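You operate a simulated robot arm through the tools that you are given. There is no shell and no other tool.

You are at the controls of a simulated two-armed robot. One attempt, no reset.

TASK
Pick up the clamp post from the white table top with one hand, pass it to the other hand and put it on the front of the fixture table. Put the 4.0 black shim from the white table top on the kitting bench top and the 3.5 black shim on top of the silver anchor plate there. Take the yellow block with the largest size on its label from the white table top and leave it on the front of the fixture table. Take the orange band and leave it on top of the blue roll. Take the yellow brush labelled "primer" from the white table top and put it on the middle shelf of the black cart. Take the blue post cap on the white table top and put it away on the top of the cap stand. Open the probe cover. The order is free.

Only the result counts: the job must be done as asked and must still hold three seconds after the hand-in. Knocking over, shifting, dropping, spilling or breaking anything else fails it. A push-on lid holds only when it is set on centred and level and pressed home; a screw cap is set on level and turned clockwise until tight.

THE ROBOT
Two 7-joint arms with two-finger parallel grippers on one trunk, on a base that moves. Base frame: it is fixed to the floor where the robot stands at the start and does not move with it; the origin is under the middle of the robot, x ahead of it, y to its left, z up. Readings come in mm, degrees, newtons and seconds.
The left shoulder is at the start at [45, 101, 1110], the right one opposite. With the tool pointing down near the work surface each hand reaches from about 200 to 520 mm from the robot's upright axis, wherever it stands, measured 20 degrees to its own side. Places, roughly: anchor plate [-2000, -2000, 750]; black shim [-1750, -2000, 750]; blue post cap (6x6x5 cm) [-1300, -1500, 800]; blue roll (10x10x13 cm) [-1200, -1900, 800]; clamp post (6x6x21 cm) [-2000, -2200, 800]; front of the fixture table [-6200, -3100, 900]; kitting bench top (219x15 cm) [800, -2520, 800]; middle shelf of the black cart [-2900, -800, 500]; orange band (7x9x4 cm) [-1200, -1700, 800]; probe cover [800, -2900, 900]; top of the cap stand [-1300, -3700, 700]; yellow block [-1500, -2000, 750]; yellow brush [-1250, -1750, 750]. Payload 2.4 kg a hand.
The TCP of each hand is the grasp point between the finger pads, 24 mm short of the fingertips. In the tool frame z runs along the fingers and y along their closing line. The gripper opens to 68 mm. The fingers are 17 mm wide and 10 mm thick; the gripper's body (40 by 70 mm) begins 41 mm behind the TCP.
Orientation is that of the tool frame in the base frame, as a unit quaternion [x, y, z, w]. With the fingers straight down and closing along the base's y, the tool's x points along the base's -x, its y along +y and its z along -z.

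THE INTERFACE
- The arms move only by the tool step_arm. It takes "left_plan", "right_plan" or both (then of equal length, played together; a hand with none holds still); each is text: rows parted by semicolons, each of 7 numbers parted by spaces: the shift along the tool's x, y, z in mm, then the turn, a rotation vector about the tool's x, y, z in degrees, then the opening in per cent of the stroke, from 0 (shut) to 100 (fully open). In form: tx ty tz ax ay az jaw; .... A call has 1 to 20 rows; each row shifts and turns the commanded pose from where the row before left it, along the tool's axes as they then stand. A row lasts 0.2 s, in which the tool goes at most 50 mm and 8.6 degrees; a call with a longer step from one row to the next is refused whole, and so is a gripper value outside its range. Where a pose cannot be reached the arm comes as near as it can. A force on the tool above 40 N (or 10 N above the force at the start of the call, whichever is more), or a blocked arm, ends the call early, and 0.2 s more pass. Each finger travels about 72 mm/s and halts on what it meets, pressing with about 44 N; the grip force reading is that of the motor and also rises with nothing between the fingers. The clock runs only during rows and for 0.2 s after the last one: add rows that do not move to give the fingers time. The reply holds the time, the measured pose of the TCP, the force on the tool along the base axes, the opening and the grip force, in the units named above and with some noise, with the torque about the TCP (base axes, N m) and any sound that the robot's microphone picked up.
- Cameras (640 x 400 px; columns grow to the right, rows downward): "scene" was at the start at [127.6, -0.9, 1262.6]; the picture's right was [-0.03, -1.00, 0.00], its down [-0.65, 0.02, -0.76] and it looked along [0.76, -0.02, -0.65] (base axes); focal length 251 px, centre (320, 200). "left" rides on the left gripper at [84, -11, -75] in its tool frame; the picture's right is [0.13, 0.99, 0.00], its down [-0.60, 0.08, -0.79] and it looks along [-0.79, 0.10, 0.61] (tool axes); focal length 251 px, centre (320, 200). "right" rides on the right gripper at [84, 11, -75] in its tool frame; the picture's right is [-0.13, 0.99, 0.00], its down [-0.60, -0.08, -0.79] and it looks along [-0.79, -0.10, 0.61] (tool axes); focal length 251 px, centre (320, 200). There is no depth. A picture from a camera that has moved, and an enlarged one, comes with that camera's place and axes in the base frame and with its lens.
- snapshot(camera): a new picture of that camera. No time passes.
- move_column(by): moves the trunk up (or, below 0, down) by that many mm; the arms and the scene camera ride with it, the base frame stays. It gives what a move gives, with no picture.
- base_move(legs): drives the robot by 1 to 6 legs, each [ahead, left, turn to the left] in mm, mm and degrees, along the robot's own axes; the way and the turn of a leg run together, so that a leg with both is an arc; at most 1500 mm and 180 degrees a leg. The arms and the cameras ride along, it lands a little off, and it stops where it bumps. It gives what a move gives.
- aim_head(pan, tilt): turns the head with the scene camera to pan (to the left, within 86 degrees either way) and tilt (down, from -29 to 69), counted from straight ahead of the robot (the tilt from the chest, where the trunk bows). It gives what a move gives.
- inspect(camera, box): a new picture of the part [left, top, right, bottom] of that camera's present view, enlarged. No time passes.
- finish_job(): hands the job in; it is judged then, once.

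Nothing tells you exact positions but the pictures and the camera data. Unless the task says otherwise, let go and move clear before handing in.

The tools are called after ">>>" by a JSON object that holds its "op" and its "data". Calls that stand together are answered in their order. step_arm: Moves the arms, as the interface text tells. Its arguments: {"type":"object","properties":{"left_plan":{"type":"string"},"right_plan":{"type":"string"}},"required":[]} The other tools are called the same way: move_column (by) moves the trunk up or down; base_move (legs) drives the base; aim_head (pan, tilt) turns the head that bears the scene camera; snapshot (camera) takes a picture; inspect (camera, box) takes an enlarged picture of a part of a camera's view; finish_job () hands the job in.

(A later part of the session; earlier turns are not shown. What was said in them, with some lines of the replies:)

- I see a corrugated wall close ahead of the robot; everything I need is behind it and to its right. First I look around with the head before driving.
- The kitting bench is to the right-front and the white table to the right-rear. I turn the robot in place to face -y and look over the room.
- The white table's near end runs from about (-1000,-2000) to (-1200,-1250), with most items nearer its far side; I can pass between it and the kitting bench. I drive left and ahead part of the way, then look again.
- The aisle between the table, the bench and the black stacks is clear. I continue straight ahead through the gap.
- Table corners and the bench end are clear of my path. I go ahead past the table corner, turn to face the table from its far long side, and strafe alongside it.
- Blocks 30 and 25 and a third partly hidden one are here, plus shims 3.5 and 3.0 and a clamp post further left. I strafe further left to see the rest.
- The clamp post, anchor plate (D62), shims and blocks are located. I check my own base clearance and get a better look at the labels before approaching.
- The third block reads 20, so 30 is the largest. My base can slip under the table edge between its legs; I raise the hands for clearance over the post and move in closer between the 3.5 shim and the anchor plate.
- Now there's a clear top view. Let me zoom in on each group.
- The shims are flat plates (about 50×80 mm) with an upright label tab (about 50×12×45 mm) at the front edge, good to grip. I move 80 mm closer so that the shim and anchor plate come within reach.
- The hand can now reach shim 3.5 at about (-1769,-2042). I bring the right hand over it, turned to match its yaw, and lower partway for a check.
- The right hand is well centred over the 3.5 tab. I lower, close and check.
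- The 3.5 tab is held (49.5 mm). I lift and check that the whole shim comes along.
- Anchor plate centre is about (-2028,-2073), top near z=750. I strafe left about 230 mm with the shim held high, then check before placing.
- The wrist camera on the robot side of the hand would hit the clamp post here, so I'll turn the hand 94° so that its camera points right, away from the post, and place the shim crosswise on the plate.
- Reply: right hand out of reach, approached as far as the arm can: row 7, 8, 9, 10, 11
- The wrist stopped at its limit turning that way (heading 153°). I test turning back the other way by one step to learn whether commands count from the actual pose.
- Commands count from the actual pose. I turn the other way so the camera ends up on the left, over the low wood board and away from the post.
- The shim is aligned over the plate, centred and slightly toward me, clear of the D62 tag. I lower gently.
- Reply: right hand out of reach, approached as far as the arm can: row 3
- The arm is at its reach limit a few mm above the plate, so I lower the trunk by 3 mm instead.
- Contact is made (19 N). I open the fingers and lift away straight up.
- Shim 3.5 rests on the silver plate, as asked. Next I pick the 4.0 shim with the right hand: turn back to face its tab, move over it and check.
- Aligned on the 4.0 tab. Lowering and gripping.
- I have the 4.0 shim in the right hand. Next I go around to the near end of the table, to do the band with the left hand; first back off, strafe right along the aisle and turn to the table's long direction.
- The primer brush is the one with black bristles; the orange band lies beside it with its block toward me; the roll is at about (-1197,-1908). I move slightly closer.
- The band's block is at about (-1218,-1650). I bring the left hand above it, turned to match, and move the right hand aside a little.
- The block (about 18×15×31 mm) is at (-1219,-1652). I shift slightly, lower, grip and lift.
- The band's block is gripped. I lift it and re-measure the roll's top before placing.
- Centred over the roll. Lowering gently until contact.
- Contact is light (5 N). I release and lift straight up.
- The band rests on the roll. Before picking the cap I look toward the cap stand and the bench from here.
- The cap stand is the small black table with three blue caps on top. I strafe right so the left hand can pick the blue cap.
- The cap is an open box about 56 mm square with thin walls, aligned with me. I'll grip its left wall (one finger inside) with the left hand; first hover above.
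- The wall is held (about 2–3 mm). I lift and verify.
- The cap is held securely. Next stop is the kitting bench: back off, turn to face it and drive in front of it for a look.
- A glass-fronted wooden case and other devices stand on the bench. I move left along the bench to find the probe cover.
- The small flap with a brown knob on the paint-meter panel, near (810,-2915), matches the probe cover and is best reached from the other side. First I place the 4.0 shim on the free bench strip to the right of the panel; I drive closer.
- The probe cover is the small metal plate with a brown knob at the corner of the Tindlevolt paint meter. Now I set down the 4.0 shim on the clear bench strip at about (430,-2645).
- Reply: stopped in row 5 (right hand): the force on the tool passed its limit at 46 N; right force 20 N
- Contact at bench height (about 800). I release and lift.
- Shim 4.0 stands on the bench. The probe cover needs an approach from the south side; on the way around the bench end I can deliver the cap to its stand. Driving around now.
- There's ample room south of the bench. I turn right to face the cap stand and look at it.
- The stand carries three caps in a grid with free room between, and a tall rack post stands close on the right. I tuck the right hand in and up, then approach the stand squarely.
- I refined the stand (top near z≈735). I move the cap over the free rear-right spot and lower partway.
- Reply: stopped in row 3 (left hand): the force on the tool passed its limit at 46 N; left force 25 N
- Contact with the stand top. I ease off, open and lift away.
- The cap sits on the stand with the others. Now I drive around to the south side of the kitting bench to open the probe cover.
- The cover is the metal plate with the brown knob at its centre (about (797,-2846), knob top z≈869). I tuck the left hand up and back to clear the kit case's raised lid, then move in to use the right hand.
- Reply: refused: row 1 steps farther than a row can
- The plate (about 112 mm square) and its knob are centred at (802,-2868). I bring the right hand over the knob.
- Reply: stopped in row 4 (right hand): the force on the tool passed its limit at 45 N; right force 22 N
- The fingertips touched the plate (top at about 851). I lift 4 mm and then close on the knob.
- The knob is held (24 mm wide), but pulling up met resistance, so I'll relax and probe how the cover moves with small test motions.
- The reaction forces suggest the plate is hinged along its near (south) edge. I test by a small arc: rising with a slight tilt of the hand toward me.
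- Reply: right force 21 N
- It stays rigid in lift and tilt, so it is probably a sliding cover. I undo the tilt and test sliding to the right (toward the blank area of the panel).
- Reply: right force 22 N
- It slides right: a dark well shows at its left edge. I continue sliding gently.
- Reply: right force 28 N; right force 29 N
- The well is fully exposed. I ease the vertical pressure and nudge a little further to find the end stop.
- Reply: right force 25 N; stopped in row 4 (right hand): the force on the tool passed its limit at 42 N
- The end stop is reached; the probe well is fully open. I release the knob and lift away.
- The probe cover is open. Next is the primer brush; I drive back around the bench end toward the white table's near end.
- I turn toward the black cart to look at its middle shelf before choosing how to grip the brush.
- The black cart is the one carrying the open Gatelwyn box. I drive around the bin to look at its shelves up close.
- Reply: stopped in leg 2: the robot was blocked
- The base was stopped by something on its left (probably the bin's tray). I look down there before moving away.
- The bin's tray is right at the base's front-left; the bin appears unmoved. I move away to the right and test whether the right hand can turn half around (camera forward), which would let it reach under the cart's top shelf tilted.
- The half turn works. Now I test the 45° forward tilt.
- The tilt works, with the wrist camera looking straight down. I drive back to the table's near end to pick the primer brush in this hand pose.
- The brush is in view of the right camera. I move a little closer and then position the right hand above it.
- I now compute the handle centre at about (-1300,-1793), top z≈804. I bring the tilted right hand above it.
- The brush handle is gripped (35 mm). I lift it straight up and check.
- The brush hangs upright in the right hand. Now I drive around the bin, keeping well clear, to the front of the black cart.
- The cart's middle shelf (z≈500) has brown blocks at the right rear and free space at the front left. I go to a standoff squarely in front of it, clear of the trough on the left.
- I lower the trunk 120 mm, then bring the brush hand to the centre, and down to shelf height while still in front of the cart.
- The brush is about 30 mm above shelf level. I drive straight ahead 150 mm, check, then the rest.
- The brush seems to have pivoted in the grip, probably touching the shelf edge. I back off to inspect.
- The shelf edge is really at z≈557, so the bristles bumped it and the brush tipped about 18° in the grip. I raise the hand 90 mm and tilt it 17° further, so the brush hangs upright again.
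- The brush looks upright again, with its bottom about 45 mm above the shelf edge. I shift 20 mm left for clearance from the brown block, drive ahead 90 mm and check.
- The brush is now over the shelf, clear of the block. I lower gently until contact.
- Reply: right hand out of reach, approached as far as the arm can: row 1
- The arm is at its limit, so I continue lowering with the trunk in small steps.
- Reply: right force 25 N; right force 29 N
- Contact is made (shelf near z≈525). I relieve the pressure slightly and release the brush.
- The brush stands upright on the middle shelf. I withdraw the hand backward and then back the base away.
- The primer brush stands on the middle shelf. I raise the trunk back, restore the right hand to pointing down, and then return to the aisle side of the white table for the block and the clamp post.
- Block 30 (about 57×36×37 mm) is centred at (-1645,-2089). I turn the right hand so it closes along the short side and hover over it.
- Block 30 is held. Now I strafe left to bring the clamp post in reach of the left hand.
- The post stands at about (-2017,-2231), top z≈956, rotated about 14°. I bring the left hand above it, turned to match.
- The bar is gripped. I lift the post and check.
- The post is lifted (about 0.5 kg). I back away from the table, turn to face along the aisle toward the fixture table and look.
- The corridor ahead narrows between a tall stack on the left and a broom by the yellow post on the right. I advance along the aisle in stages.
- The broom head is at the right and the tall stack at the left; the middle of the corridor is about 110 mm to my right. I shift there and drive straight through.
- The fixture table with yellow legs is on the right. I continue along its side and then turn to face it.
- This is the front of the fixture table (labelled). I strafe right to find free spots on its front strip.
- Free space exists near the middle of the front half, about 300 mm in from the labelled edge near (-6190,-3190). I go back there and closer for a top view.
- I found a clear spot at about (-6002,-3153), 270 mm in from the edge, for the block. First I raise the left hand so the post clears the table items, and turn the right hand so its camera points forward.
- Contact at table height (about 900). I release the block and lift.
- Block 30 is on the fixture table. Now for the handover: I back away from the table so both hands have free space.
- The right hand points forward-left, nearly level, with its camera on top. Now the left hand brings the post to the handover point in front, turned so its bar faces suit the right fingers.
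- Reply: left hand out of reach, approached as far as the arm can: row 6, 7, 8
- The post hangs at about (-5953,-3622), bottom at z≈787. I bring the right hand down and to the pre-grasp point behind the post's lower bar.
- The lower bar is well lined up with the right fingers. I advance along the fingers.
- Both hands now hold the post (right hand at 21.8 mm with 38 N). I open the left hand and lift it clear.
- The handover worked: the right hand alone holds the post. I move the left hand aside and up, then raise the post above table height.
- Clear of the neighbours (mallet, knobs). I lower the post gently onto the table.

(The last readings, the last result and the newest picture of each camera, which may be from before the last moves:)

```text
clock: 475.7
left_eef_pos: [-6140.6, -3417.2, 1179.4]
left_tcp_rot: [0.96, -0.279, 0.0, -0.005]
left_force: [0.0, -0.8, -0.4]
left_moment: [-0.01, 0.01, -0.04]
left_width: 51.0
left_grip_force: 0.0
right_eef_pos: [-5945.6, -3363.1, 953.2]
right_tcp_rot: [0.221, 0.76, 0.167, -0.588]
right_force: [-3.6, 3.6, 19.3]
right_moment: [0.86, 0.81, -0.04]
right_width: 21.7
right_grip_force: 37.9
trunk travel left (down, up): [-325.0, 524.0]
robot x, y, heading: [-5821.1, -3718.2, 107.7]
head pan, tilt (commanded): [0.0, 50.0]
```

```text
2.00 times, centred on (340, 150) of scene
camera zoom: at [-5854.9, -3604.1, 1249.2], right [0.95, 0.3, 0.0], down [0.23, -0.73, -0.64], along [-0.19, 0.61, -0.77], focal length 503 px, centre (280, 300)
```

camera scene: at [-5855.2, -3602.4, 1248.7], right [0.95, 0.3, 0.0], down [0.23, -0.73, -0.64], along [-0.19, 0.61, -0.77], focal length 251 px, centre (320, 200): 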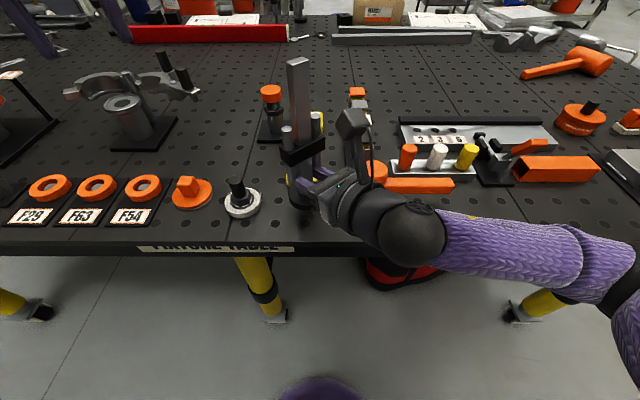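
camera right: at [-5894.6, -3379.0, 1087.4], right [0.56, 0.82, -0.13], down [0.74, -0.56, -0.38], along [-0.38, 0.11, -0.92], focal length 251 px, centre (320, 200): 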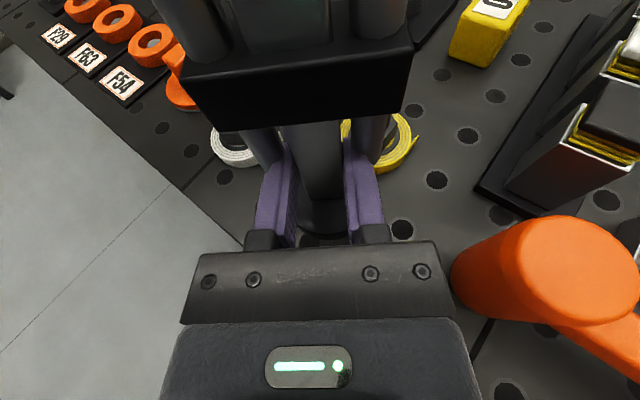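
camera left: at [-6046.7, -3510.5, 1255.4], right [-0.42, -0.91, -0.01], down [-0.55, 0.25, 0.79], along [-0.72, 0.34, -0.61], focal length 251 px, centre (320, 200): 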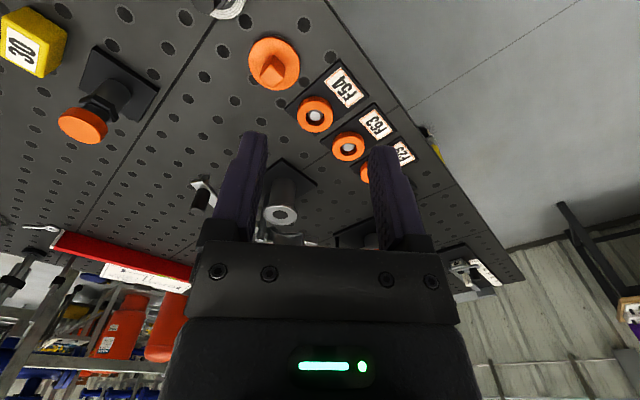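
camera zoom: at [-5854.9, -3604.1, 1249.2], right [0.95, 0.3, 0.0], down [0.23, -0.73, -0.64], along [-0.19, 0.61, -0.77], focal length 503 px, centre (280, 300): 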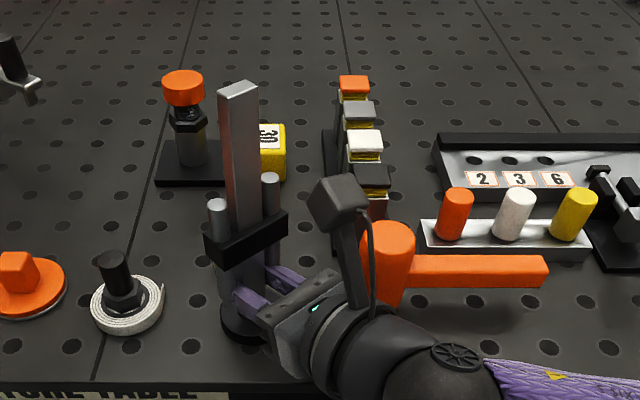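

>>> {"op": "step_arm", "data": {"right_plan": "1.9 0 -0.5 0 0 0 12; 0 0 0 0 0 0 12; 0 0 0 0 0 0 36; 0 0 0 0 0 0 50; 0 0 0 0 0 0 65; 0 0 0 0 0 0 65"}}

>>> {"op": "snapshot", "data": {"camera": "right"}}

>>> {"op": "inspect", "data": {"camera": "scene", "box": [220, 50, 460, 250]}}

```text
clock: 477.1
left_eef_pos: [-6141.8, -3418.9, 1179.8]
left_tcp_rot: [0.96, -0.279, 0.0, -0.004]
left_force: [0.0, 0.4, -0.1]
left_moment: [0.0, 0.03, 0.0]
left_width: 51.2
left_grip_force: 0.1
right_eef_pos: [-5943.9, -3362.6, 954.3]
right_tcp_rot: [0.222, 0.762, 0.165, -0.586]
right_force: [-0.2, -0.3, 0.4]
right_moment: [-0.04, 0.02, 0.02]
right_width: 44.3
right_grip_force: 0.1
trunk travel left (down, up): [-325.0, 524.0]
robot x, y, heading: [-5816.1, -3716.5, 107.3]
head pan, tilt (commanded): [0.0, 50.0]
```

```text
taken
camera right: at [-5894.8, -3379.9, 1053.1], right [0.56, 0.82, -0.13], down [0.74, -0.56, -0.38], along [-0.38, 0.11, -0.92], focal length 251 px, centre (320, 200)
```

right: 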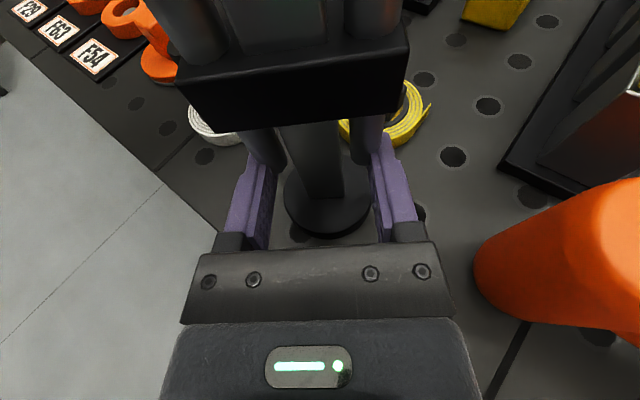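

```text
2.00 times, centred on (340, 150) of scene
camera zoom: at [-5854.8, -3603.3, 1248.8], right [0.95, 0.3, 0.0], down [0.23, -0.73, -0.64], along [-0.19, 0.61, -0.77], focal length 503 px, centre (280, 300)
```

zoom: 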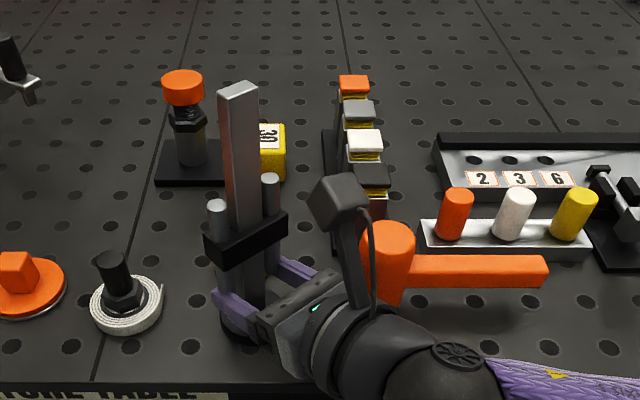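

>>> {"op": "step_arm", "data": {"right_plan": "0 0 -10 0 0 0 65; 0 0 -25 0 0 0 65; 0 0 -40 0 0 0 65; 0 0 -40 0 0 0 65; 0 0 0 0 0 0 65"}}

>>> {"op": "snapshot", "data": {"camera": "right"}}

>>> {"op": "snapshot", "data": {"camera": "scene"}}

```text
clock: 478.3
left_eef_pos: [-6140.8, -3416.2, 1179.9]
left_tcp_rot: [0.96, -0.279, -0.001, -0.004]
left_force: [0.5, -0.1, 0.7]
left_moment: [0.0, 0.02, 0.0]
left_width: 51.1
left_grip_force: 0.0
right_eef_pos: [-5861.5, -3389.3, 962.3]
right_tcp_rot: [0.223, 0.762, 0.165, -0.586]
right_force: [0.6, -0.3, -0.4]
right_moment: [0.0, -0.01, -0.02]
right_width: 44.1
right_grip_force: 0.2
right hand out of reach, approached as far as the arm can: row 3, 4
trunk travel left (down, up): [-325.0, 524.0]
robot x, y, heading: [-5820.4, -3720.3, 107.3]
head pan, tilt (commanded): [0.0, 50.0]
```

```text
taken
camera right: at [-5811.7, -3405.8, 1061.5], right [0.56, 0.82, -0.13], down [0.74, -0.56, -0.38], along [-0.39, 0.11, -0.92], focal length 251 px, centre (320, 200)
```

right: 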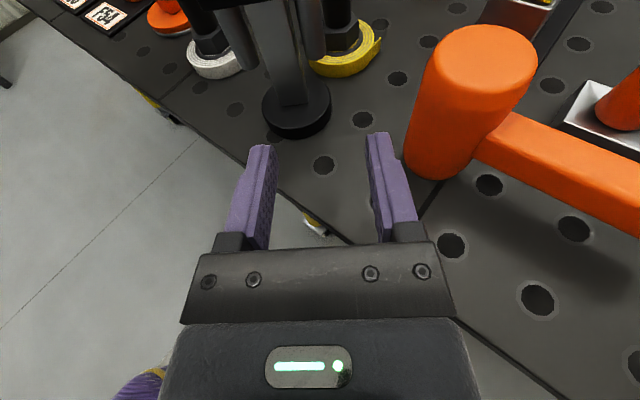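

```text
taken
camera scene: at [-5854.8, -3603.2, 1248.8], right [0.95, 0.3, 0.0], down [0.23, -0.73, -0.64], along [-0.19, 0.61, -0.77], focal length 251 px, centre (320, 200)
```

scene: 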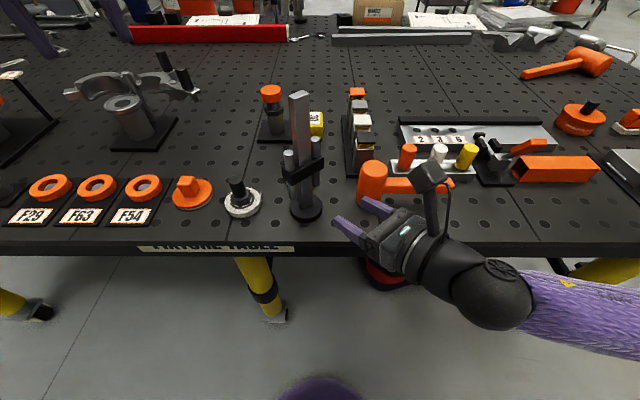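

The post stands free on the front of the fixture table. I back the base off so the right hand clears everything.

>>> {"op": "base_move", "data": {"legs": [[-220, 0, 0]]}}

>>> {"op": "snapshot", "data": {"camera": "scene"}}

>>> {"op": "inspect", "data": {"camera": "scene", "box": [200, 40, 480, 200]}}

```text
clock: 480.0
left_eef_pos: [-6076.0, -3623.9, 1180.7]
left_tcp_rot: [0.961, -0.277, 0.0, -0.004]
left_force: [0.9, 0.2, -0.2]
left_moment: [0.02, 0.0, 0.0]
left_width: 50.9
left_grip_force: 0.0
right_eef_pos: [-5797.0, -3595.2, 961.7]
right_tcp_rot: [0.222, 0.761, 0.165, -0.586]
right_force: [-0.3, 0.6, -0.5]
right_moment: [0.03, -0.03, 0.01]
right_width: 44.3
right_grip_force: 0.0
trunk travel left (down, up): [-325.0, 524.0]
robot x, y, heading: [-5751.7, -3927.5, 107.2]
head pan, tilt (commanded): [0.0, 50.0]
```

```text
taken
camera scene: at [-5789.7, -3810.5, 1248.9], right [0.95, 0.3, 0.0], down [0.23, -0.73, -0.64], along [-0.19, 0.61, -0.77], focal length 251 px, centre (320, 200)
```

scene: 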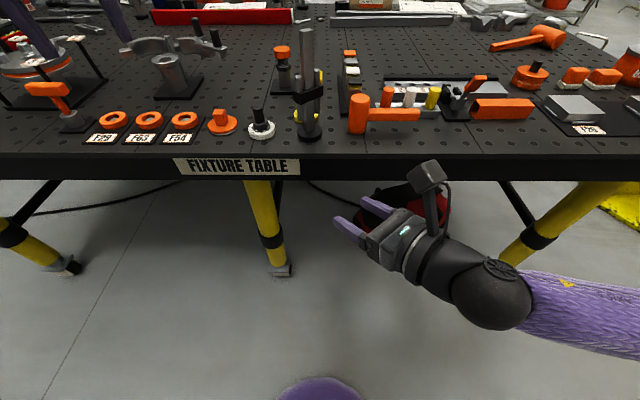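

```text
2.29 times, centred on (340, 120) of scene
camera zoom: at [-5789.7, -3810.5, 1248.9], right [0.95, 0.3, 0.0], down [0.23, -0.73, -0.64], along [-0.19, 0.61, -0.77], focal length 575 px, centre (274, 383)
```

zoom: 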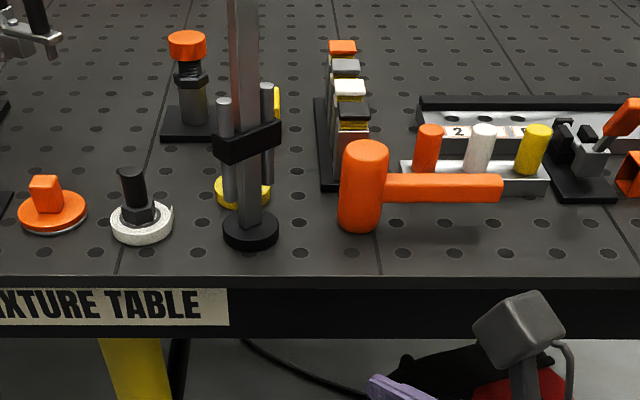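

Everything stands as wanted, but the post is only about 60 mm from the table edge; I will re-grip it from above with the same right hand and move it further in. I raise the trunk and straighten the right hand.

>>> {"op": "move_column", "data": {"by": 200}}

>>> {"op": "step_arm", "data": {"right_plan": "0 0 0 0 -8.3 0 100; 0 0 0 0 -8.3 0 100; 0 0 0 0 -8.3 0 100; 0 0 0 0 -8.3 0 100; 0 0 0 0 -8.3 0 100; 0 0 0 0 -8.3 0 100; 0 0 0 0 -8.3 0 100; 0 0 0 0 -8.3 0 100; 0 0 0 0 -8.4 0 100; 0 0 0 0 0 0 100"}}

>>> {"op": "aim_head", "data": {"pan": 0, "tilt": 55}}

>>> {"op": "snapshot", "data": {"camera": "scene"}}

```text
clock: 482.1
left_eef_pos: [-6076.1, -3623.4, 1380.6]
left_tcp_rot: [0.961, -0.278, -0.001, -0.004]
left_force: [-0.1, 0.0, 0.4]
left_moment: [0.02, 0.02, 0.02]
left_width: 51.1
left_grip_force: 0.0
right_eef_pos: [-5796.1, -3596.3, 1162.1]
right_tcp_rot: [0.223, 0.762, 0.165, -0.586]
right_force: [0.1, -0.2, -0.3]
right_moment: [0.0, -0.02, 0.01]
right_width: 44.1
right_grip_force: 0.0
trunk travel left (down, up): [-525.0, 324.0]
robot x, y, heading: [-5750.8, -3924.0, 107.6]
head pan, tilt (commanded): [0.0, 50.0]
```

```text
clock: 484.4
left_eef_pos: [-6075.9, -3623.6, 1379.9]
left_tcp_rot: [0.96, -0.279, -0.001, -0.004]
left_force: [-0.2, -0.4, 0.5]
left_moment: [0.01, 0.0, 0.02]
left_width: 50.9
left_grip_force: 0.0
right_eef_pos: [-5796.3, -3596.0, 1162.4]
right_tcp_rot: [0.277, 0.961, -0.004, -0.003]
right_force: [-0.2, -0.1, 0.2]
right_moment: [0.0, -0.01, 0.02]
right_width: 68.2
right_grip_force: 0.0
trunk travel left (down, up): [-525.0, 324.0]
robot x, y, heading: [-5754.0, -3926.2, 107.2]
head pan, tilt (commanded): [0.0, 50.0]
```

```text
clock: 485.0
left_eef_pos: [-6076.9, -3623.4, 1379.3]
left_tcp_rot: [0.96, -0.279, -0.001, -0.004]
left_force: [-0.3, 0.1, -0.6]
left_moment: [-0.01, 0.01, -0.01]
left_width: 51.1
left_grip_force: 0.1
right_eef_pos: [-5795.7, -3595.3, 1161.0]
right_tcp_rot: [0.276, 0.961, -0.003, -0.003]
right_force: [-0.7, -0.6, -0.1]
right_moment: [-0.02, -0.02, -0.03]
right_width: 68.1
right_grip_force: 0.1
trunk travel left (down, up): [-525.0, 324.0]
robot x, y, heading: [-5748.4, -3926.2, 107.6]
head pan, tilt (commanded): [0.0, 55.0]
```

```text
taken
camera scene: at [-5780.7, -3839.0, 1443.6], right [0.95, 0.3, 0.0], down [0.25, -0.78, -0.57], along [-0.17, 0.55, -0.82], focal length 251 px, centre (320, 200)
```

scene: 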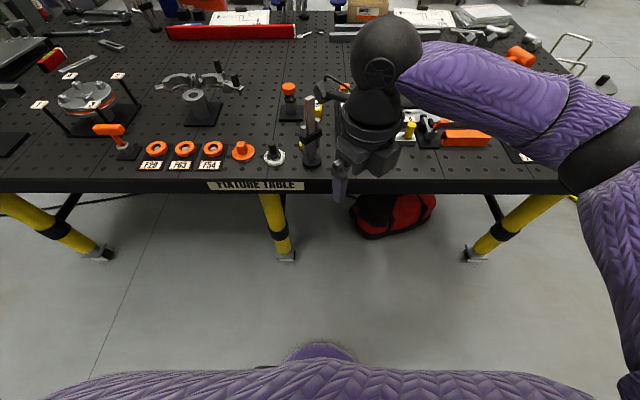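

>>> {"op": "step_arm", "data": {"right_plan": "0 0 -30 0 0 0 100; 0 0 0 0 0 0 100"}}

>>> {"op": "base_move", "data": {"legs": [[0, 93, 0], [245, 0, 0]]}}

>>> {"op": "snapshot", "data": {"camera": "scene"}}

>>> {"op": "snapshot", "data": {"camera": "right"}}

>>> {"op": "inspect", "data": {"camera": "scene", "box": [220, 90, 460, 250]}}

```text
clock: 485.6
left_eef_pos: [-6075.0, -3624.1, 1381.1]
left_tcp_rot: [0.96, -0.278, -0.001, -0.004]
left_force: [-0.4, 0.6, 0.2]
left_moment: [-0.03, -0.03, 0.0]
left_width: 51.1
left_grip_force: 0.0
right_eef_pos: [-5794.5, -3594.4, 1194.1]
right_tcp_rot: [0.277, 0.961, -0.004, -0.003]
right_force: [-0.2, 0.4, -0.1]
right_moment: [0.03, -0.02, 0.05]
right_width: 68.0
right_grip_force: 0.1
trunk travel left (down, up): [-525.0, 324.0]
robot x, y, heading: [-5748.1, -3929.1, 107.6]
head pan, tilt (commanded): [0.0, 55.0]
```

```text
clock: 488.1
left_eef_pos: [-6240.6, -3416.8, 1380.0]
left_tcp_rot: [0.961, -0.277, 0.001, -0.004]
left_force: [-0.3, -0.4, 0.9]
left_moment: [-0.01, -0.02, 0.0]
left_width: 51.2
left_grip_force: 0.1
right_eef_pos: [-5958.1, -3387.7, 1193.5]
right_tcp_rot: [0.275, 0.961, -0.003, -0.003]
right_force: [-1.4, -0.2, -0.7]
right_moment: [0.01, 0.0, -0.01]
right_width: 68.0
right_grip_force: 0.1
trunk travel left (down, up): [-525.0, 324.0]
robot x, y, heading: [-5912.5, -3719.4, 107.5]
head pan, tilt (commanded): [0.0, 55.0]
```

```text
taken
camera scene: at [-5943.3, -3631.1, 1443.5], right [0.95, 0.3, 0.0], down [0.25, -0.78, -0.57], along [-0.17, 0.55, -0.82], focal length 251 px, centre (320, 200)
```

scene: 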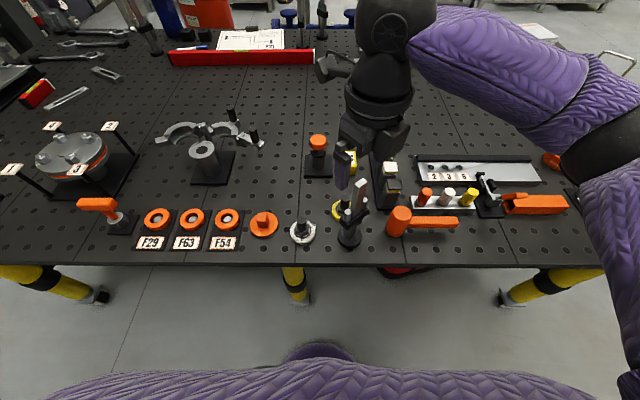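

```text
taken
camera right: at [-6023.1, -3333.0, 1266.5], right [0.64, 0.77, -0.01], down [0.48, -0.38, 0.79], along [0.61, -0.51, -0.61], focal length 251 px, centre (320, 200)
```

right: 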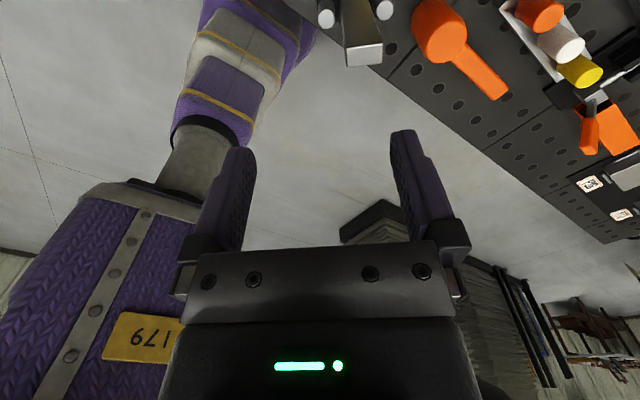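

```text
2.50 times, centred on (340, 170) of scene
camera zoom: at [-5943.3, -3631.1, 1443.5], right [0.95, 0.3, 0.0], down [0.25, -0.78, -0.57], along [-0.17, 0.55, -0.82], focal length 628 px, centre (270, 275)
```

zoom: 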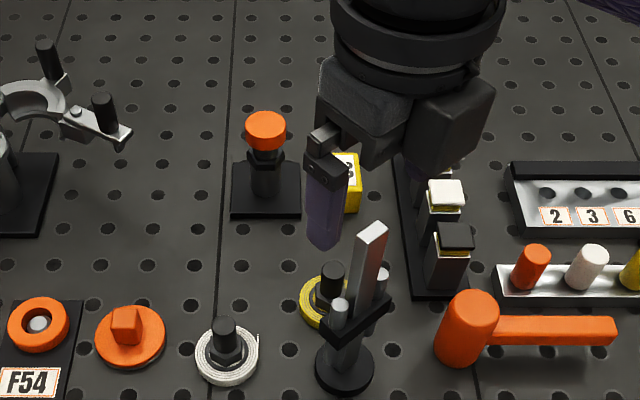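

>>> {"op": "step_arm", "data": {"right_plan": "16.1 27.9 0 0 0 0 100; 0 0 40 0 0 0 100; 0 0 0 0 0 0 100"}}

>>> {"op": "snapshot", "data": {"camera": "right"}}

>>> {"op": "inspect", "data": {"camera": "scene", "box": [240, 110, 440, 260]}}

```text
clock: 488.9
left_eef_pos: [-6238.3, -3417.6, 1380.3]
left_tcp_rot: [0.961, -0.277, -0.001, -0.004]
left_force: [-0.5, 0.7, 0.1]
left_moment: [-0.02, 0.01, -0.01]
left_width: 51.0
left_grip_force: 0.0
right_eef_pos: [-5957.5, -3356.7, 1153.5]
right_tcp_rot: [0.276, 0.961, -0.004, -0.002]
right_force: [0.5, -0.1, 0.2]
right_moment: [-0.02, 0.0, 0.04]
right_width: 68.1
right_grip_force: 0.1
trunk travel left (down, up): [-525.0, 324.0]
robot x, y, heading: [-5914.7, -3718.4, 107.6]
head pan, tilt (commanded): [0.0, 55.0]
```

```text
taken
camera right: at [-6021.8, -3302.3, 1226.8], right [0.63, 0.77, -0.01], down [0.48, -0.38, 0.79], along [0.61, -0.51, -0.61], focal length 251 px, centre (320, 200)
```

right: 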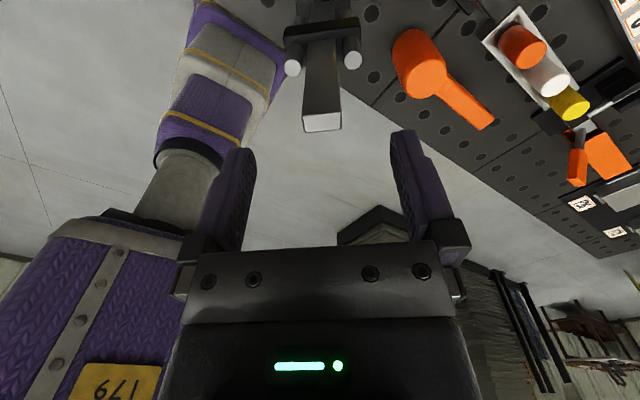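

```text
2.67 times, centred on (340, 185) of scene
camera zoom: at [-5943.2, -3632.0, 1443.6], right [0.95, 0.3, 0.0], down [0.25, -0.78, -0.57], along [-0.17, 0.55, -0.82], focal length 670 px, centre (267, 240)
```

zoom: 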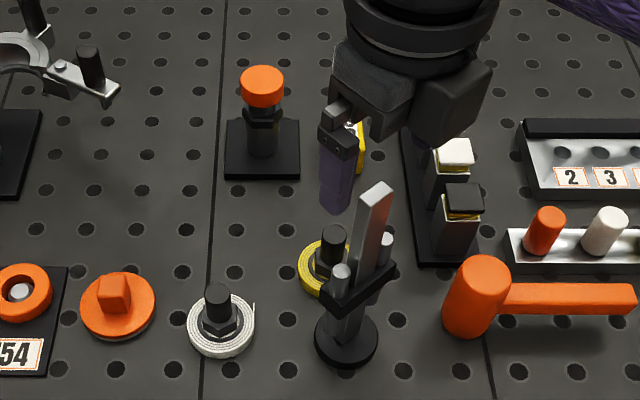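

>>> {"op": "step_arm", "data": {"right_plan": "3 1 20 0 0 0 100; 0 0 20 0 0 0 100; 0 0 15 0 0 0 100; 0 0 0 0 0 0 70; 0 0 0 0 0 0 45; 0 0 0 0 0 0 25; 0 0 0 0 0 0 12; 0 0 0 0 0 0 12; 0 0 0 0 0 0 12"}}

>>> {"op": "snapshot", "data": {"camera": "right"}}

>>> {"op": "inspect", "data": {"camera": "scene", "box": [240, 110, 440, 260]}}

```text
clock: 490.9
left_eef_pos: [-6239.1, -3417.4, 1379.9]
left_tcp_rot: [0.961, -0.277, -0.001, -0.004]
left_force: [0.0, 0.3, 0.1]
left_moment: [0.01, 0.04, -0.03]
left_width: 50.8
left_grip_force: 0.0
right_eef_pos: [-5960.7, -3354.0, 1098.0]
right_tcp_rot: [0.275, 0.961, -0.004, -0.003]
right_force: [1.4, 1.8, 0.2]
right_moment: [0.34, -0.22, -0.01]
right_width: 21.5
right_grip_force: 38.4
trunk travel left (down, up): [-525.0, 324.0]
robot x, y, heading: [-5915.0, -3723.8, 107.4]
head pan, tilt (commanded): [0.0, 55.0]
```

```text
taken
camera right: at [-6024.5, -3299.2, 1171.7], right [0.64, 0.77, -0.01], down [0.48, -0.38, 0.79], along [0.61, -0.51, -0.61], focal length 251 px, centre (320, 200)
```

right: 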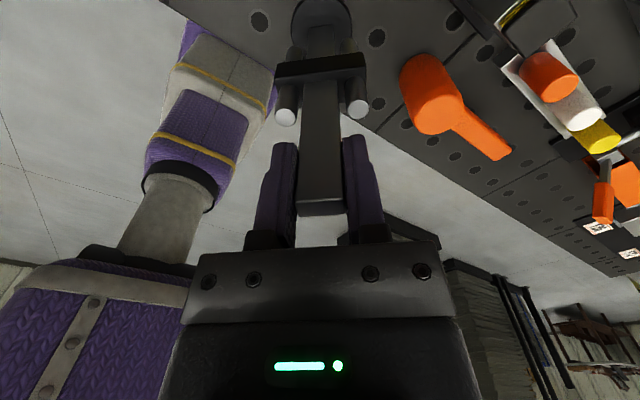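

```text
2.67 times, centred on (340, 185) of scene
camera zoom: at [-5942.9, -3631.9, 1443.6], right [0.95, 0.3, 0.0], down [0.25, -0.78, -0.57], along [-0.17, 0.55, -0.82], focal length 670 px, centre (267, 240)
```

zoom: 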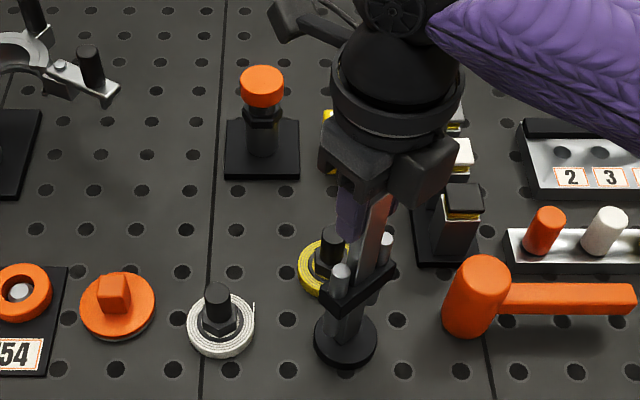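

The post is gripped from above by the right hand. I lift it over the neighbours and shift the base left so the inner free spot is within reach.

>>> {"op": "step_arm", "data": {"right_plan": "0 0 -5 0 0 0 12; 0 0 -20 0 0 0 12; 0 0 -40 0 0 0 12; 0 0 -40 0 0 0 12; 0 0 -15 0 0 0 12; 0 0 0 0 0 0 12"}}

>>> {"op": "base_move", "data": {"legs": [[30, 120, 0]]}}

>>> {"op": "snapshot", "data": {"camera": "scene"}}

>>> {"op": "inspect", "data": {"camera": "scene", "box": [220, 60, 460, 260]}}

```text
clock: 492.3
left_eef_pos: [-6239.5, -3416.0, 1379.5]
left_tcp_rot: [0.961, -0.278, 0.0, -0.004]
left_force: [-0.2, 0.4, -0.3]
left_moment: [0.0, 0.01, 0.01]
left_width: 50.7
left_grip_force: 0.1
right_eef_pos: [-5956.8, -3353.8, 1218.2]
right_tcp_rot: [0.275, 0.961, -0.005, -0.002]
right_force: [-1.0, 0.4, -4.8]
right_moment: [0.03, -0.01, -0.01]
right_width: 22.0
right_grip_force: 38.7
trunk travel left (down, up): [-525.0, 324.0]
robot x, y, heading: [-5912.7, -3721.0, 107.9]
head pan, tilt (commanded): [0.0, 55.0]
```

```text
clock: 493.6
left_eef_pos: [-6365.1, -3423.9, 1378.8]
left_tcp_rot: [0.961, -0.277, 0.0, -0.004]
left_force: [-0.2, -1.2, -0.2]
left_moment: [0.02, -0.04, 0.02]
left_width: 50.9
left_grip_force: 0.1
right_eef_pos: [-6082.5, -3361.1, 1217.1]
right_tcp_rot: [0.276, 0.961, -0.004, -0.003]
right_force: [-0.2, 0.5, -4.6]
right_moment: [-0.01, 0.02, 0.01]
right_width: 21.9
right_grip_force: 38.3
trunk travel left (down, up): [-525.0, 324.0]
robot x, y, heading: [-6039.2, -3728.5, 107.6]
head pan, tilt (commanded): [0.0, 55.0]
```

```text
taken
camera scene: at [-6068.9, -3639.8, 1443.5], right [0.95, 0.3, 0.0], down [0.25, -0.78, -0.57], along [-0.17, 0.55, -0.82], focal length 251 px, centre (320, 200)
```

scene: 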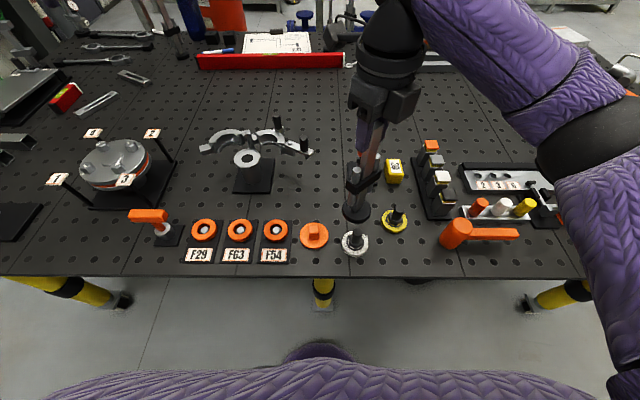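

```text
2.00 times, centred on (340, 160) of scene
camera zoom: at [-6068.9, -3639.8, 1443.5], right [0.95, 0.3, 0.0], down [0.25, -0.78, -0.57], along [-0.17, 0.55, -0.82], focal length 503 px, centre (280, 280)
```

zoom: 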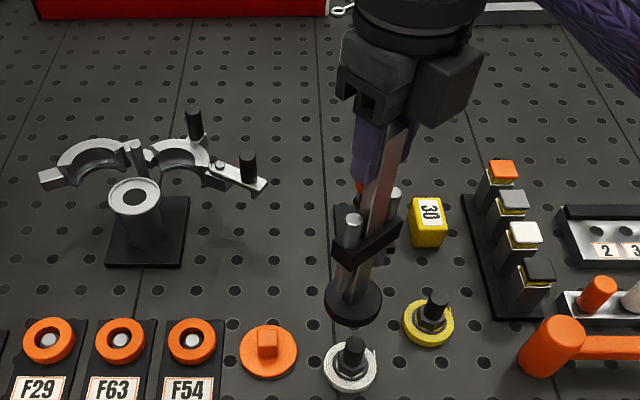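

A good open spot is at about (-6160,-3255), 220 mm in from the edge and near the region's centre. I shift the base a little more and carry the post there.

>>> {"op": "base_move", "data": {"legs": [[35, 60, 0]]}}

>>> {"op": "snapshot", "data": {"camera": "scene"}}

>>> {"op": "inspect", "data": {"camera": "scene", "box": [220, 60, 460, 260]}}

```text
clock: 494.6
left_eef_pos: [-6432.1, -3409.4, 1378.9]
left_tcp_rot: [0.961, -0.277, 0.001, -0.004]
left_force: [-0.9, 0.8, 0.3]
left_moment: [0.03, -0.04, 0.0]
left_width: 51.2
left_grip_force: 0.1
right_eef_pos: [-6150.0, -3346.8, 1217.6]
right_tcp_rot: [0.275, 0.961, -0.003, -0.002]
right_force: [0.2, 0.3, -4.7]
right_moment: [0.03, 0.04, 0.0]
right_width: 21.9
right_grip_force: 38.9
trunk travel left (down, up): [-525.0, 324.0]
robot x, y, heading: [-6104.7, -3713.9, 107.3]
head pan, tilt (commanded): [0.0, 55.0]
```

```text
taken
camera scene: at [-6136.1, -3624.3, 1443.5], right [0.95, 0.3, 0.0], down [0.25, -0.78, -0.57], along [-0.17, 0.55, -0.82], focal length 251 px, centre (320, 200)
```

scene: 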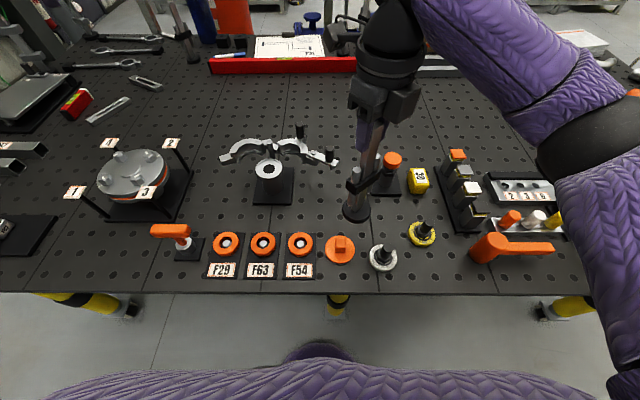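

```text
2.00 times, centred on (340, 160) of scene
camera zoom: at [-6136.1, -3624.3, 1443.5], right [0.95, 0.3, 0.0], down [0.25, -0.78, -0.57], along [-0.17, 0.55, -0.82], focal length 503 px, centre (280, 280)
```

zoom: 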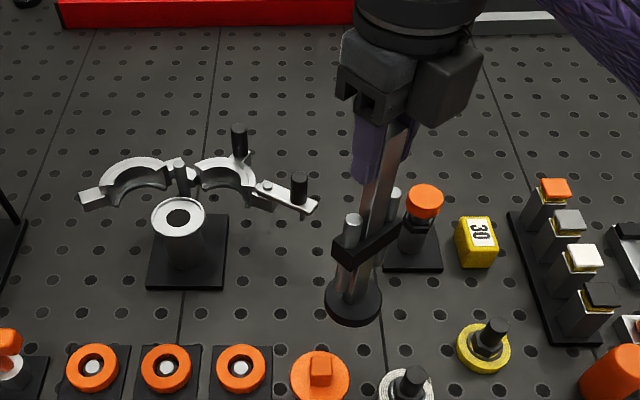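

>>> {"op": "step_arm", "data": {"right_plan": "20.9 33.4 0 0 0 0 12; 20.8 33.5 0 0 0 0 12; 0 0 40 0 0 0 12; 0 0 35 0 0 0 12; 0 0 0 0 0 0 12"}}

>>> {"op": "inspect", "data": {"camera": "scene", "box": [220, 60, 460, 260]}}

>>> {"op": "snapshot", "data": {"camera": "right"}}

```text
clock: 495.8
left_eef_pos: [-6431.9, -3409.8, 1379.7]
left_tcp_rot: [0.961, -0.277, -0.001, -0.004]
left_force: [-0.3, -0.2, 1.1]
left_moment: [-0.01, -0.01, 0.01]
left_width: 50.9
left_grip_force: 0.1
right_eef_pos: [-6148.9, -3289.1, 1141.0]
right_tcp_rot: [0.275, 0.961, -0.004, -0.003]
right_force: [0.2, -0.2, -4.1]
right_moment: [0.03, 0.02, 0.03]
right_width: 21.9
right_grip_force: 38.3
right hand out of reach, approached as far as the arm can: row 2
trunk travel left (down, up): [-525.0, 324.0]
robot x, y, heading: [-6106.8, -3712.4, 107.7]
head pan, tilt (commanded): [0.0, 55.0]
```

```text
2.00 times, centred on (340, 160) of scene
camera zoom: at [-6134.9, -3624.5, 1443.6], right [0.95, 0.3, 0.0], down [0.25, -0.78, -0.57], along [-0.17, 0.55, -0.82], focal length 503 px, centre (280, 280)
```

zoom: 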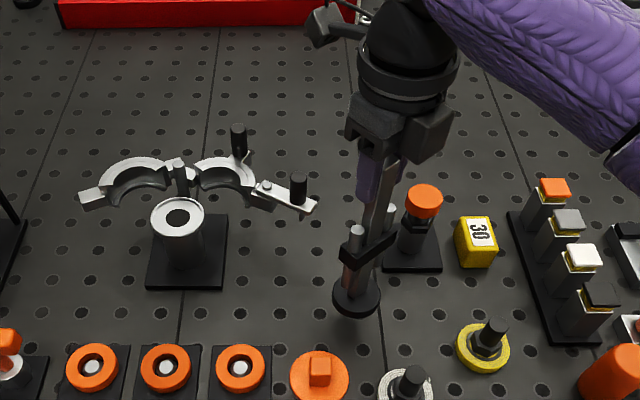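

```text
taken
camera right: at [-6213.2, -3234.6, 1215.4], right [0.64, 0.77, -0.01], down [0.48, -0.38, 0.79], along [0.61, -0.51, -0.61], focal length 251 px, centre (320, 200)
```

right: 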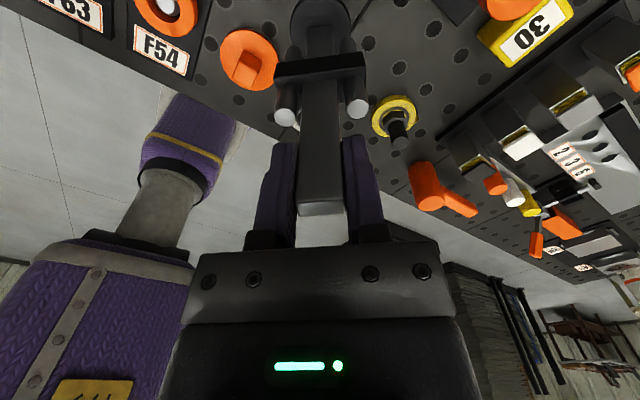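

The post is now over a clear spot about 180 mm in from the edge. I lower it gently.

>>> {"op": "step_arm", "data": {"right_plan": "0 0 22 0 0 0 12; 0 0 10 0 0 0 12; 0 0 5 0 0 0 12; 0 0 3 0 0 0 12; 0 0 2 0 0 0 12; 0 0 0 0 0 0 12"}}

>>> {"op": "inspect", "data": {"camera": "scene", "box": [220, 60, 460, 260]}}

```text
clock: 497.2
left_eef_pos: [-6430.9, -3409.8, 1379.6]
left_tcp_rot: [0.961, -0.277, -0.001, -0.003]
left_force: [-0.6, -0.8, 0.3]
left_moment: [-0.02, -0.02, 0.0]
left_width: 50.8
left_grip_force: 0.1
right_eef_pos: [-6149.3, -3287.1, 1100.2]
right_tcp_rot: [0.276, 0.961, -0.004, -0.003]
right_force: [-0.4, 0.6, -3.8]
right_moment: [0.05, 0.02, -0.01]
right_width: 21.6
right_grip_force: 38.3
trunk travel left (down, up): [-525.0, 324.0]
robot x, y, heading: [-6106.4, -3707.5, 107.6]
head pan, tilt (commanded): [0.0, 55.0]
```

```text
2.00 times, centred on (340, 160) of scene
camera zoom: at [-6134.8, -3624.5, 1443.5], right [0.95, 0.3, 0.0], down [0.25, -0.78, -0.57], along [-0.17, 0.55, -0.82], focal length 503 px, centre (280, 280)
```

zoom: 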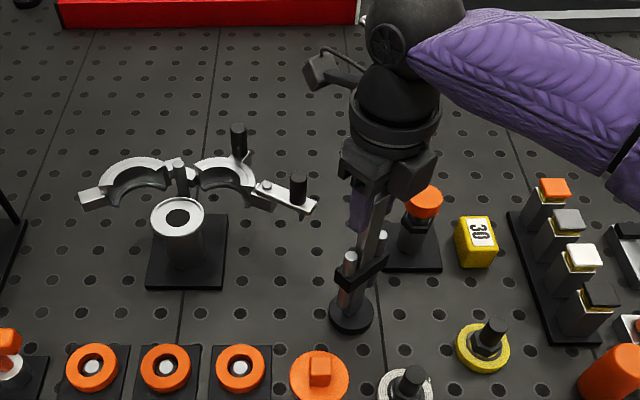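

>>> {"op": "step_arm", "data": {"right_plan": "0 0 2 0 0 0 12; 0 0 1.5 0 0 0 12; 0 0 0 0 0 0 12"}}

```text
clock: 498.0
left_eef_pos: [-6430.7, -3411.8, 1380.0]
left_tcp_rot: [0.961, -0.278, -0.001, -0.005]
left_force: [0.3, 0.9, 0.3]
left_moment: [-0.02, -0.01, 0.0]
left_width: 50.8
left_grip_force: 0.0
right_eef_pos: [-6149.2, -3289.1, 1097.6]
right_tcp_rot: [0.276, 0.961, -0.002, -0.004]
right_force: [-0.9, -0.1, 22.3]
right_moment: [0.23, -0.64, -0.03]
right_width: 21.5
right_grip_force: 38.5
trunk travel left (down, up): [-525.0, 324.0]
robot x, y, heading: [-6109.0, -3711.2, 107.5]
head pan, tilt (commanded): [0.0, 55.0]
```

Contact. I relieve the load, open the fingers and lift straight up.

>>> {"op": "step_arm", "data": {"right_plan": "0 0 -2 0 0 0 12; 0 0 0 0 0 0 12; 0 0 0 0 0 0 35; 0 0 0 0 0 0 50; 0 0 0 0 0 0 70; 0 0 0 0 0 0 75; 0 0 -8 0 0 0 75; 0 0 -20 0 0 0 75; 0 0 -35 0 0 0 75; 0 0 -40 0 0 0 75"}}

>>> {"op": "snapshot", "data": {"camera": "right"}}

>>> {"op": "inspect", "data": {"camera": "scene", "box": [220, 60, 460, 260]}}

```text
clock: 500.2
left_eef_pos: [-6430.8, -3409.5, 1380.0]
left_tcp_rot: [0.961, -0.277, 0.0, -0.004]
left_force: [0.0, -0.4, 0.3]
left_moment: [0.0, 0.02, 0.02]
left_width: 51.0
left_grip_force: 0.1
right_eef_pos: [-6148.6, -3283.4, 1193.2]
right_tcp_rot: [0.278, 0.961, -0.004, -0.003]
right_force: [-0.5, 0.8, 0.2]
right_moment: [0.0, -0.02, 0.02]
right_width: 51.0
right_grip_force: 0.2
right hand out of reach, approached as far as the arm can: row 10
trunk travel left (down, up): [-525.0, 324.0]
robot x, y, heading: [-6108.7, -3714.0, 107.5]
head pan, tilt (commanded): [0.0, 55.0]
```

```text
taken
camera right: at [-6213.3, -3229.3, 1266.3], right [0.64, 0.77, -0.01], down [0.47, -0.38, 0.79], along [0.61, -0.51, -0.61], focal length 251 px, centre (320, 200)
```

right: 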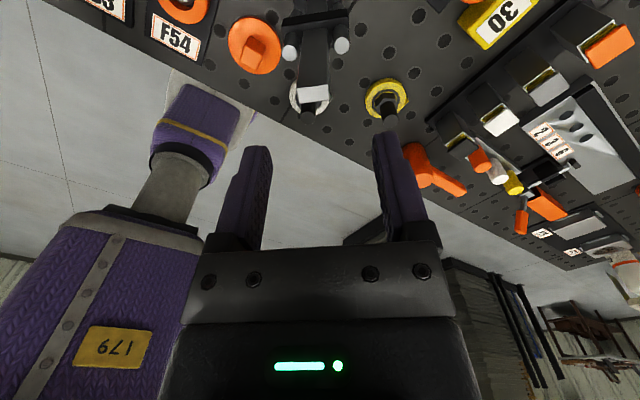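

```text
2.00 times, centred on (340, 160) of scene
camera zoom: at [-6134.6, -3624.9, 1443.6], right [0.95, 0.3, 0.0], down [0.25, -0.78, -0.57], along [-0.17, 0.55, -0.82], focal length 503 px, centre (280, 280)
```

zoom: 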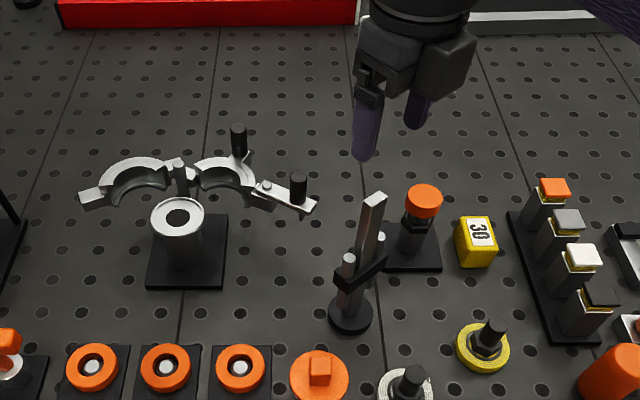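

The clamp post and block 30 both stand on the front part of the fixture table. I back away to clear and take a final look.

>>> {"op": "base_move", "data": {"legs": [[-400, 0, 0]]}}

>>> {"op": "aim_head", "data": {"pan": 0, "tilt": 40}}

>>> {"op": "snapshot", "data": {"camera": "scene"}}

>>> {"op": "inspect", "data": {"camera": "scene", "box": [200, 80, 480, 240]}}

```text
clock: 502.7
left_eef_pos: [-6310.0, -3793.3, 1380.0]
left_tcp_rot: [0.961, -0.277, 0.0, -0.003]
left_force: [-1.0, 0.3, -0.9]
left_moment: [0.06, 0.0, 0.02]
left_width: 51.0
left_grip_force: 0.1
right_eef_pos: [-6027.7, -3664.1, 1191.9]
right_tcp_rot: [0.278, 0.96, -0.004, -0.004]
right_force: [0.3, -0.1, 0.2]
right_moment: [-0.03, -0.01, -0.01]
right_width: 51.4
right_grip_force: 0.1
trunk travel left (down, up): [-525.0, 324.0]
robot x, y, heading: [-5983.6, -4093.5, 107.5]
head pan, tilt (commanded): [0.0, 55.0]
```

```text
clock: 503.4
left_eef_pos: [-6309.8, -3791.5, 1379.4]
left_tcp_rot: [0.961, -0.278, -0.001, -0.004]
left_force: [1.0, -0.5, 0.2]
left_moment: [0.02, 0.03, 0.05]
left_width: 50.9
left_grip_force: 0.1
right_eef_pos: [-6028.9, -3665.5, 1191.8]
right_tcp_rot: [0.278, 0.961, -0.004, -0.002]
right_force: [0.0, -0.6, -0.5]
right_moment: [-0.04, 0.03, -0.01]
right_width: 51.0
right_grip_force: 0.0
trunk travel left (down, up): [-525.0, 324.0]
robot x, y, heading: [-5984.6, -4092.6, 107.2]
head pan, tilt (commanded): [0.0, 40.0]
```

```text
taken
camera scene: at [-6017.6, -3993.8, 1464.2], right [0.95, 0.3, 0.0], down [0.2, -0.61, -0.77], along [-0.23, 0.73, -0.64], focal length 251 px, centre (320, 200)
```

scene: 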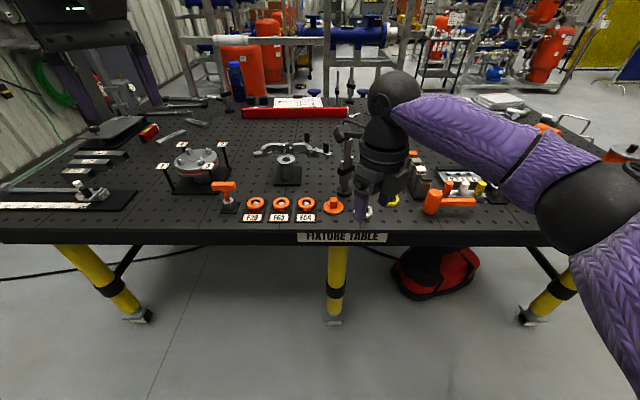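

```text
2.29 times, centred on (340, 160) of scene
camera zoom: at [-6017.6, -3993.8, 1464.2], right [0.95, 0.3, 0.0], down [0.2, -0.61, -0.77], along [-0.23, 0.73, -0.64], focal length 575 px, centre (274, 291)
```

zoom: 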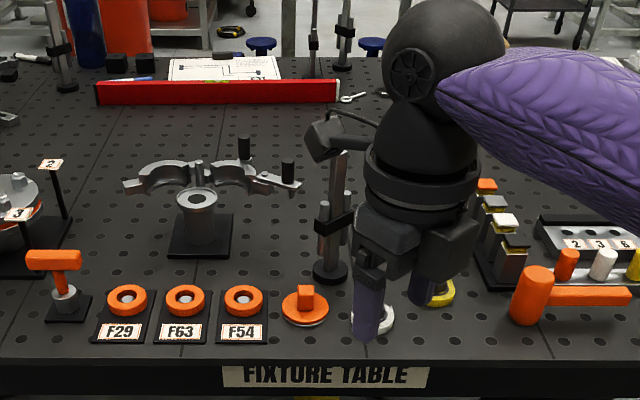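

All eight parts of the job are done, both hands are empty and clear of everything, and nothing in the last views looks out of place. I hand in the job.

>>> {"op": "finish_job", "data": {}}

```text
The job is handed in.
```

I handed in the job with every part done as asked. I got no verdict back, so the states below are what the pictures showed when I placed each item.

- **Clamp post:** the left hand picked it up and passed it in the air to the right hand. It now stands on the front of the fixture table, about 180 mm in from the edge. I first set it down close to the edge, then moved it further in with the right hand.
- **4.0 shim:** on the kitting bench top, on the clear strip to the right of the paint meter.
- **3.5 shim:** lying flat on the silver anchor plate.
- **Yellow block:** block 30, the largest of 20, 25 and 30, is on the front of the fixture table.
- **Orange band:** resting on top of the blue roll.
- **Primer brush:** upright on the middle shelf of the black cart. It bumped the shelf edge and tipped in the grip on the first try, so I backed off, straightened it and placed it again.
- **Blue post cap:** on the cap stand with the other three caps.
- **Probe cover:** slid right to its end stop, with the probe well fully exposed.

**Possible problem:** the base bumped the tray under the green bin once and stopped there. The bin looked to be in the same place afterwards, but I could not check it to the millimetre.
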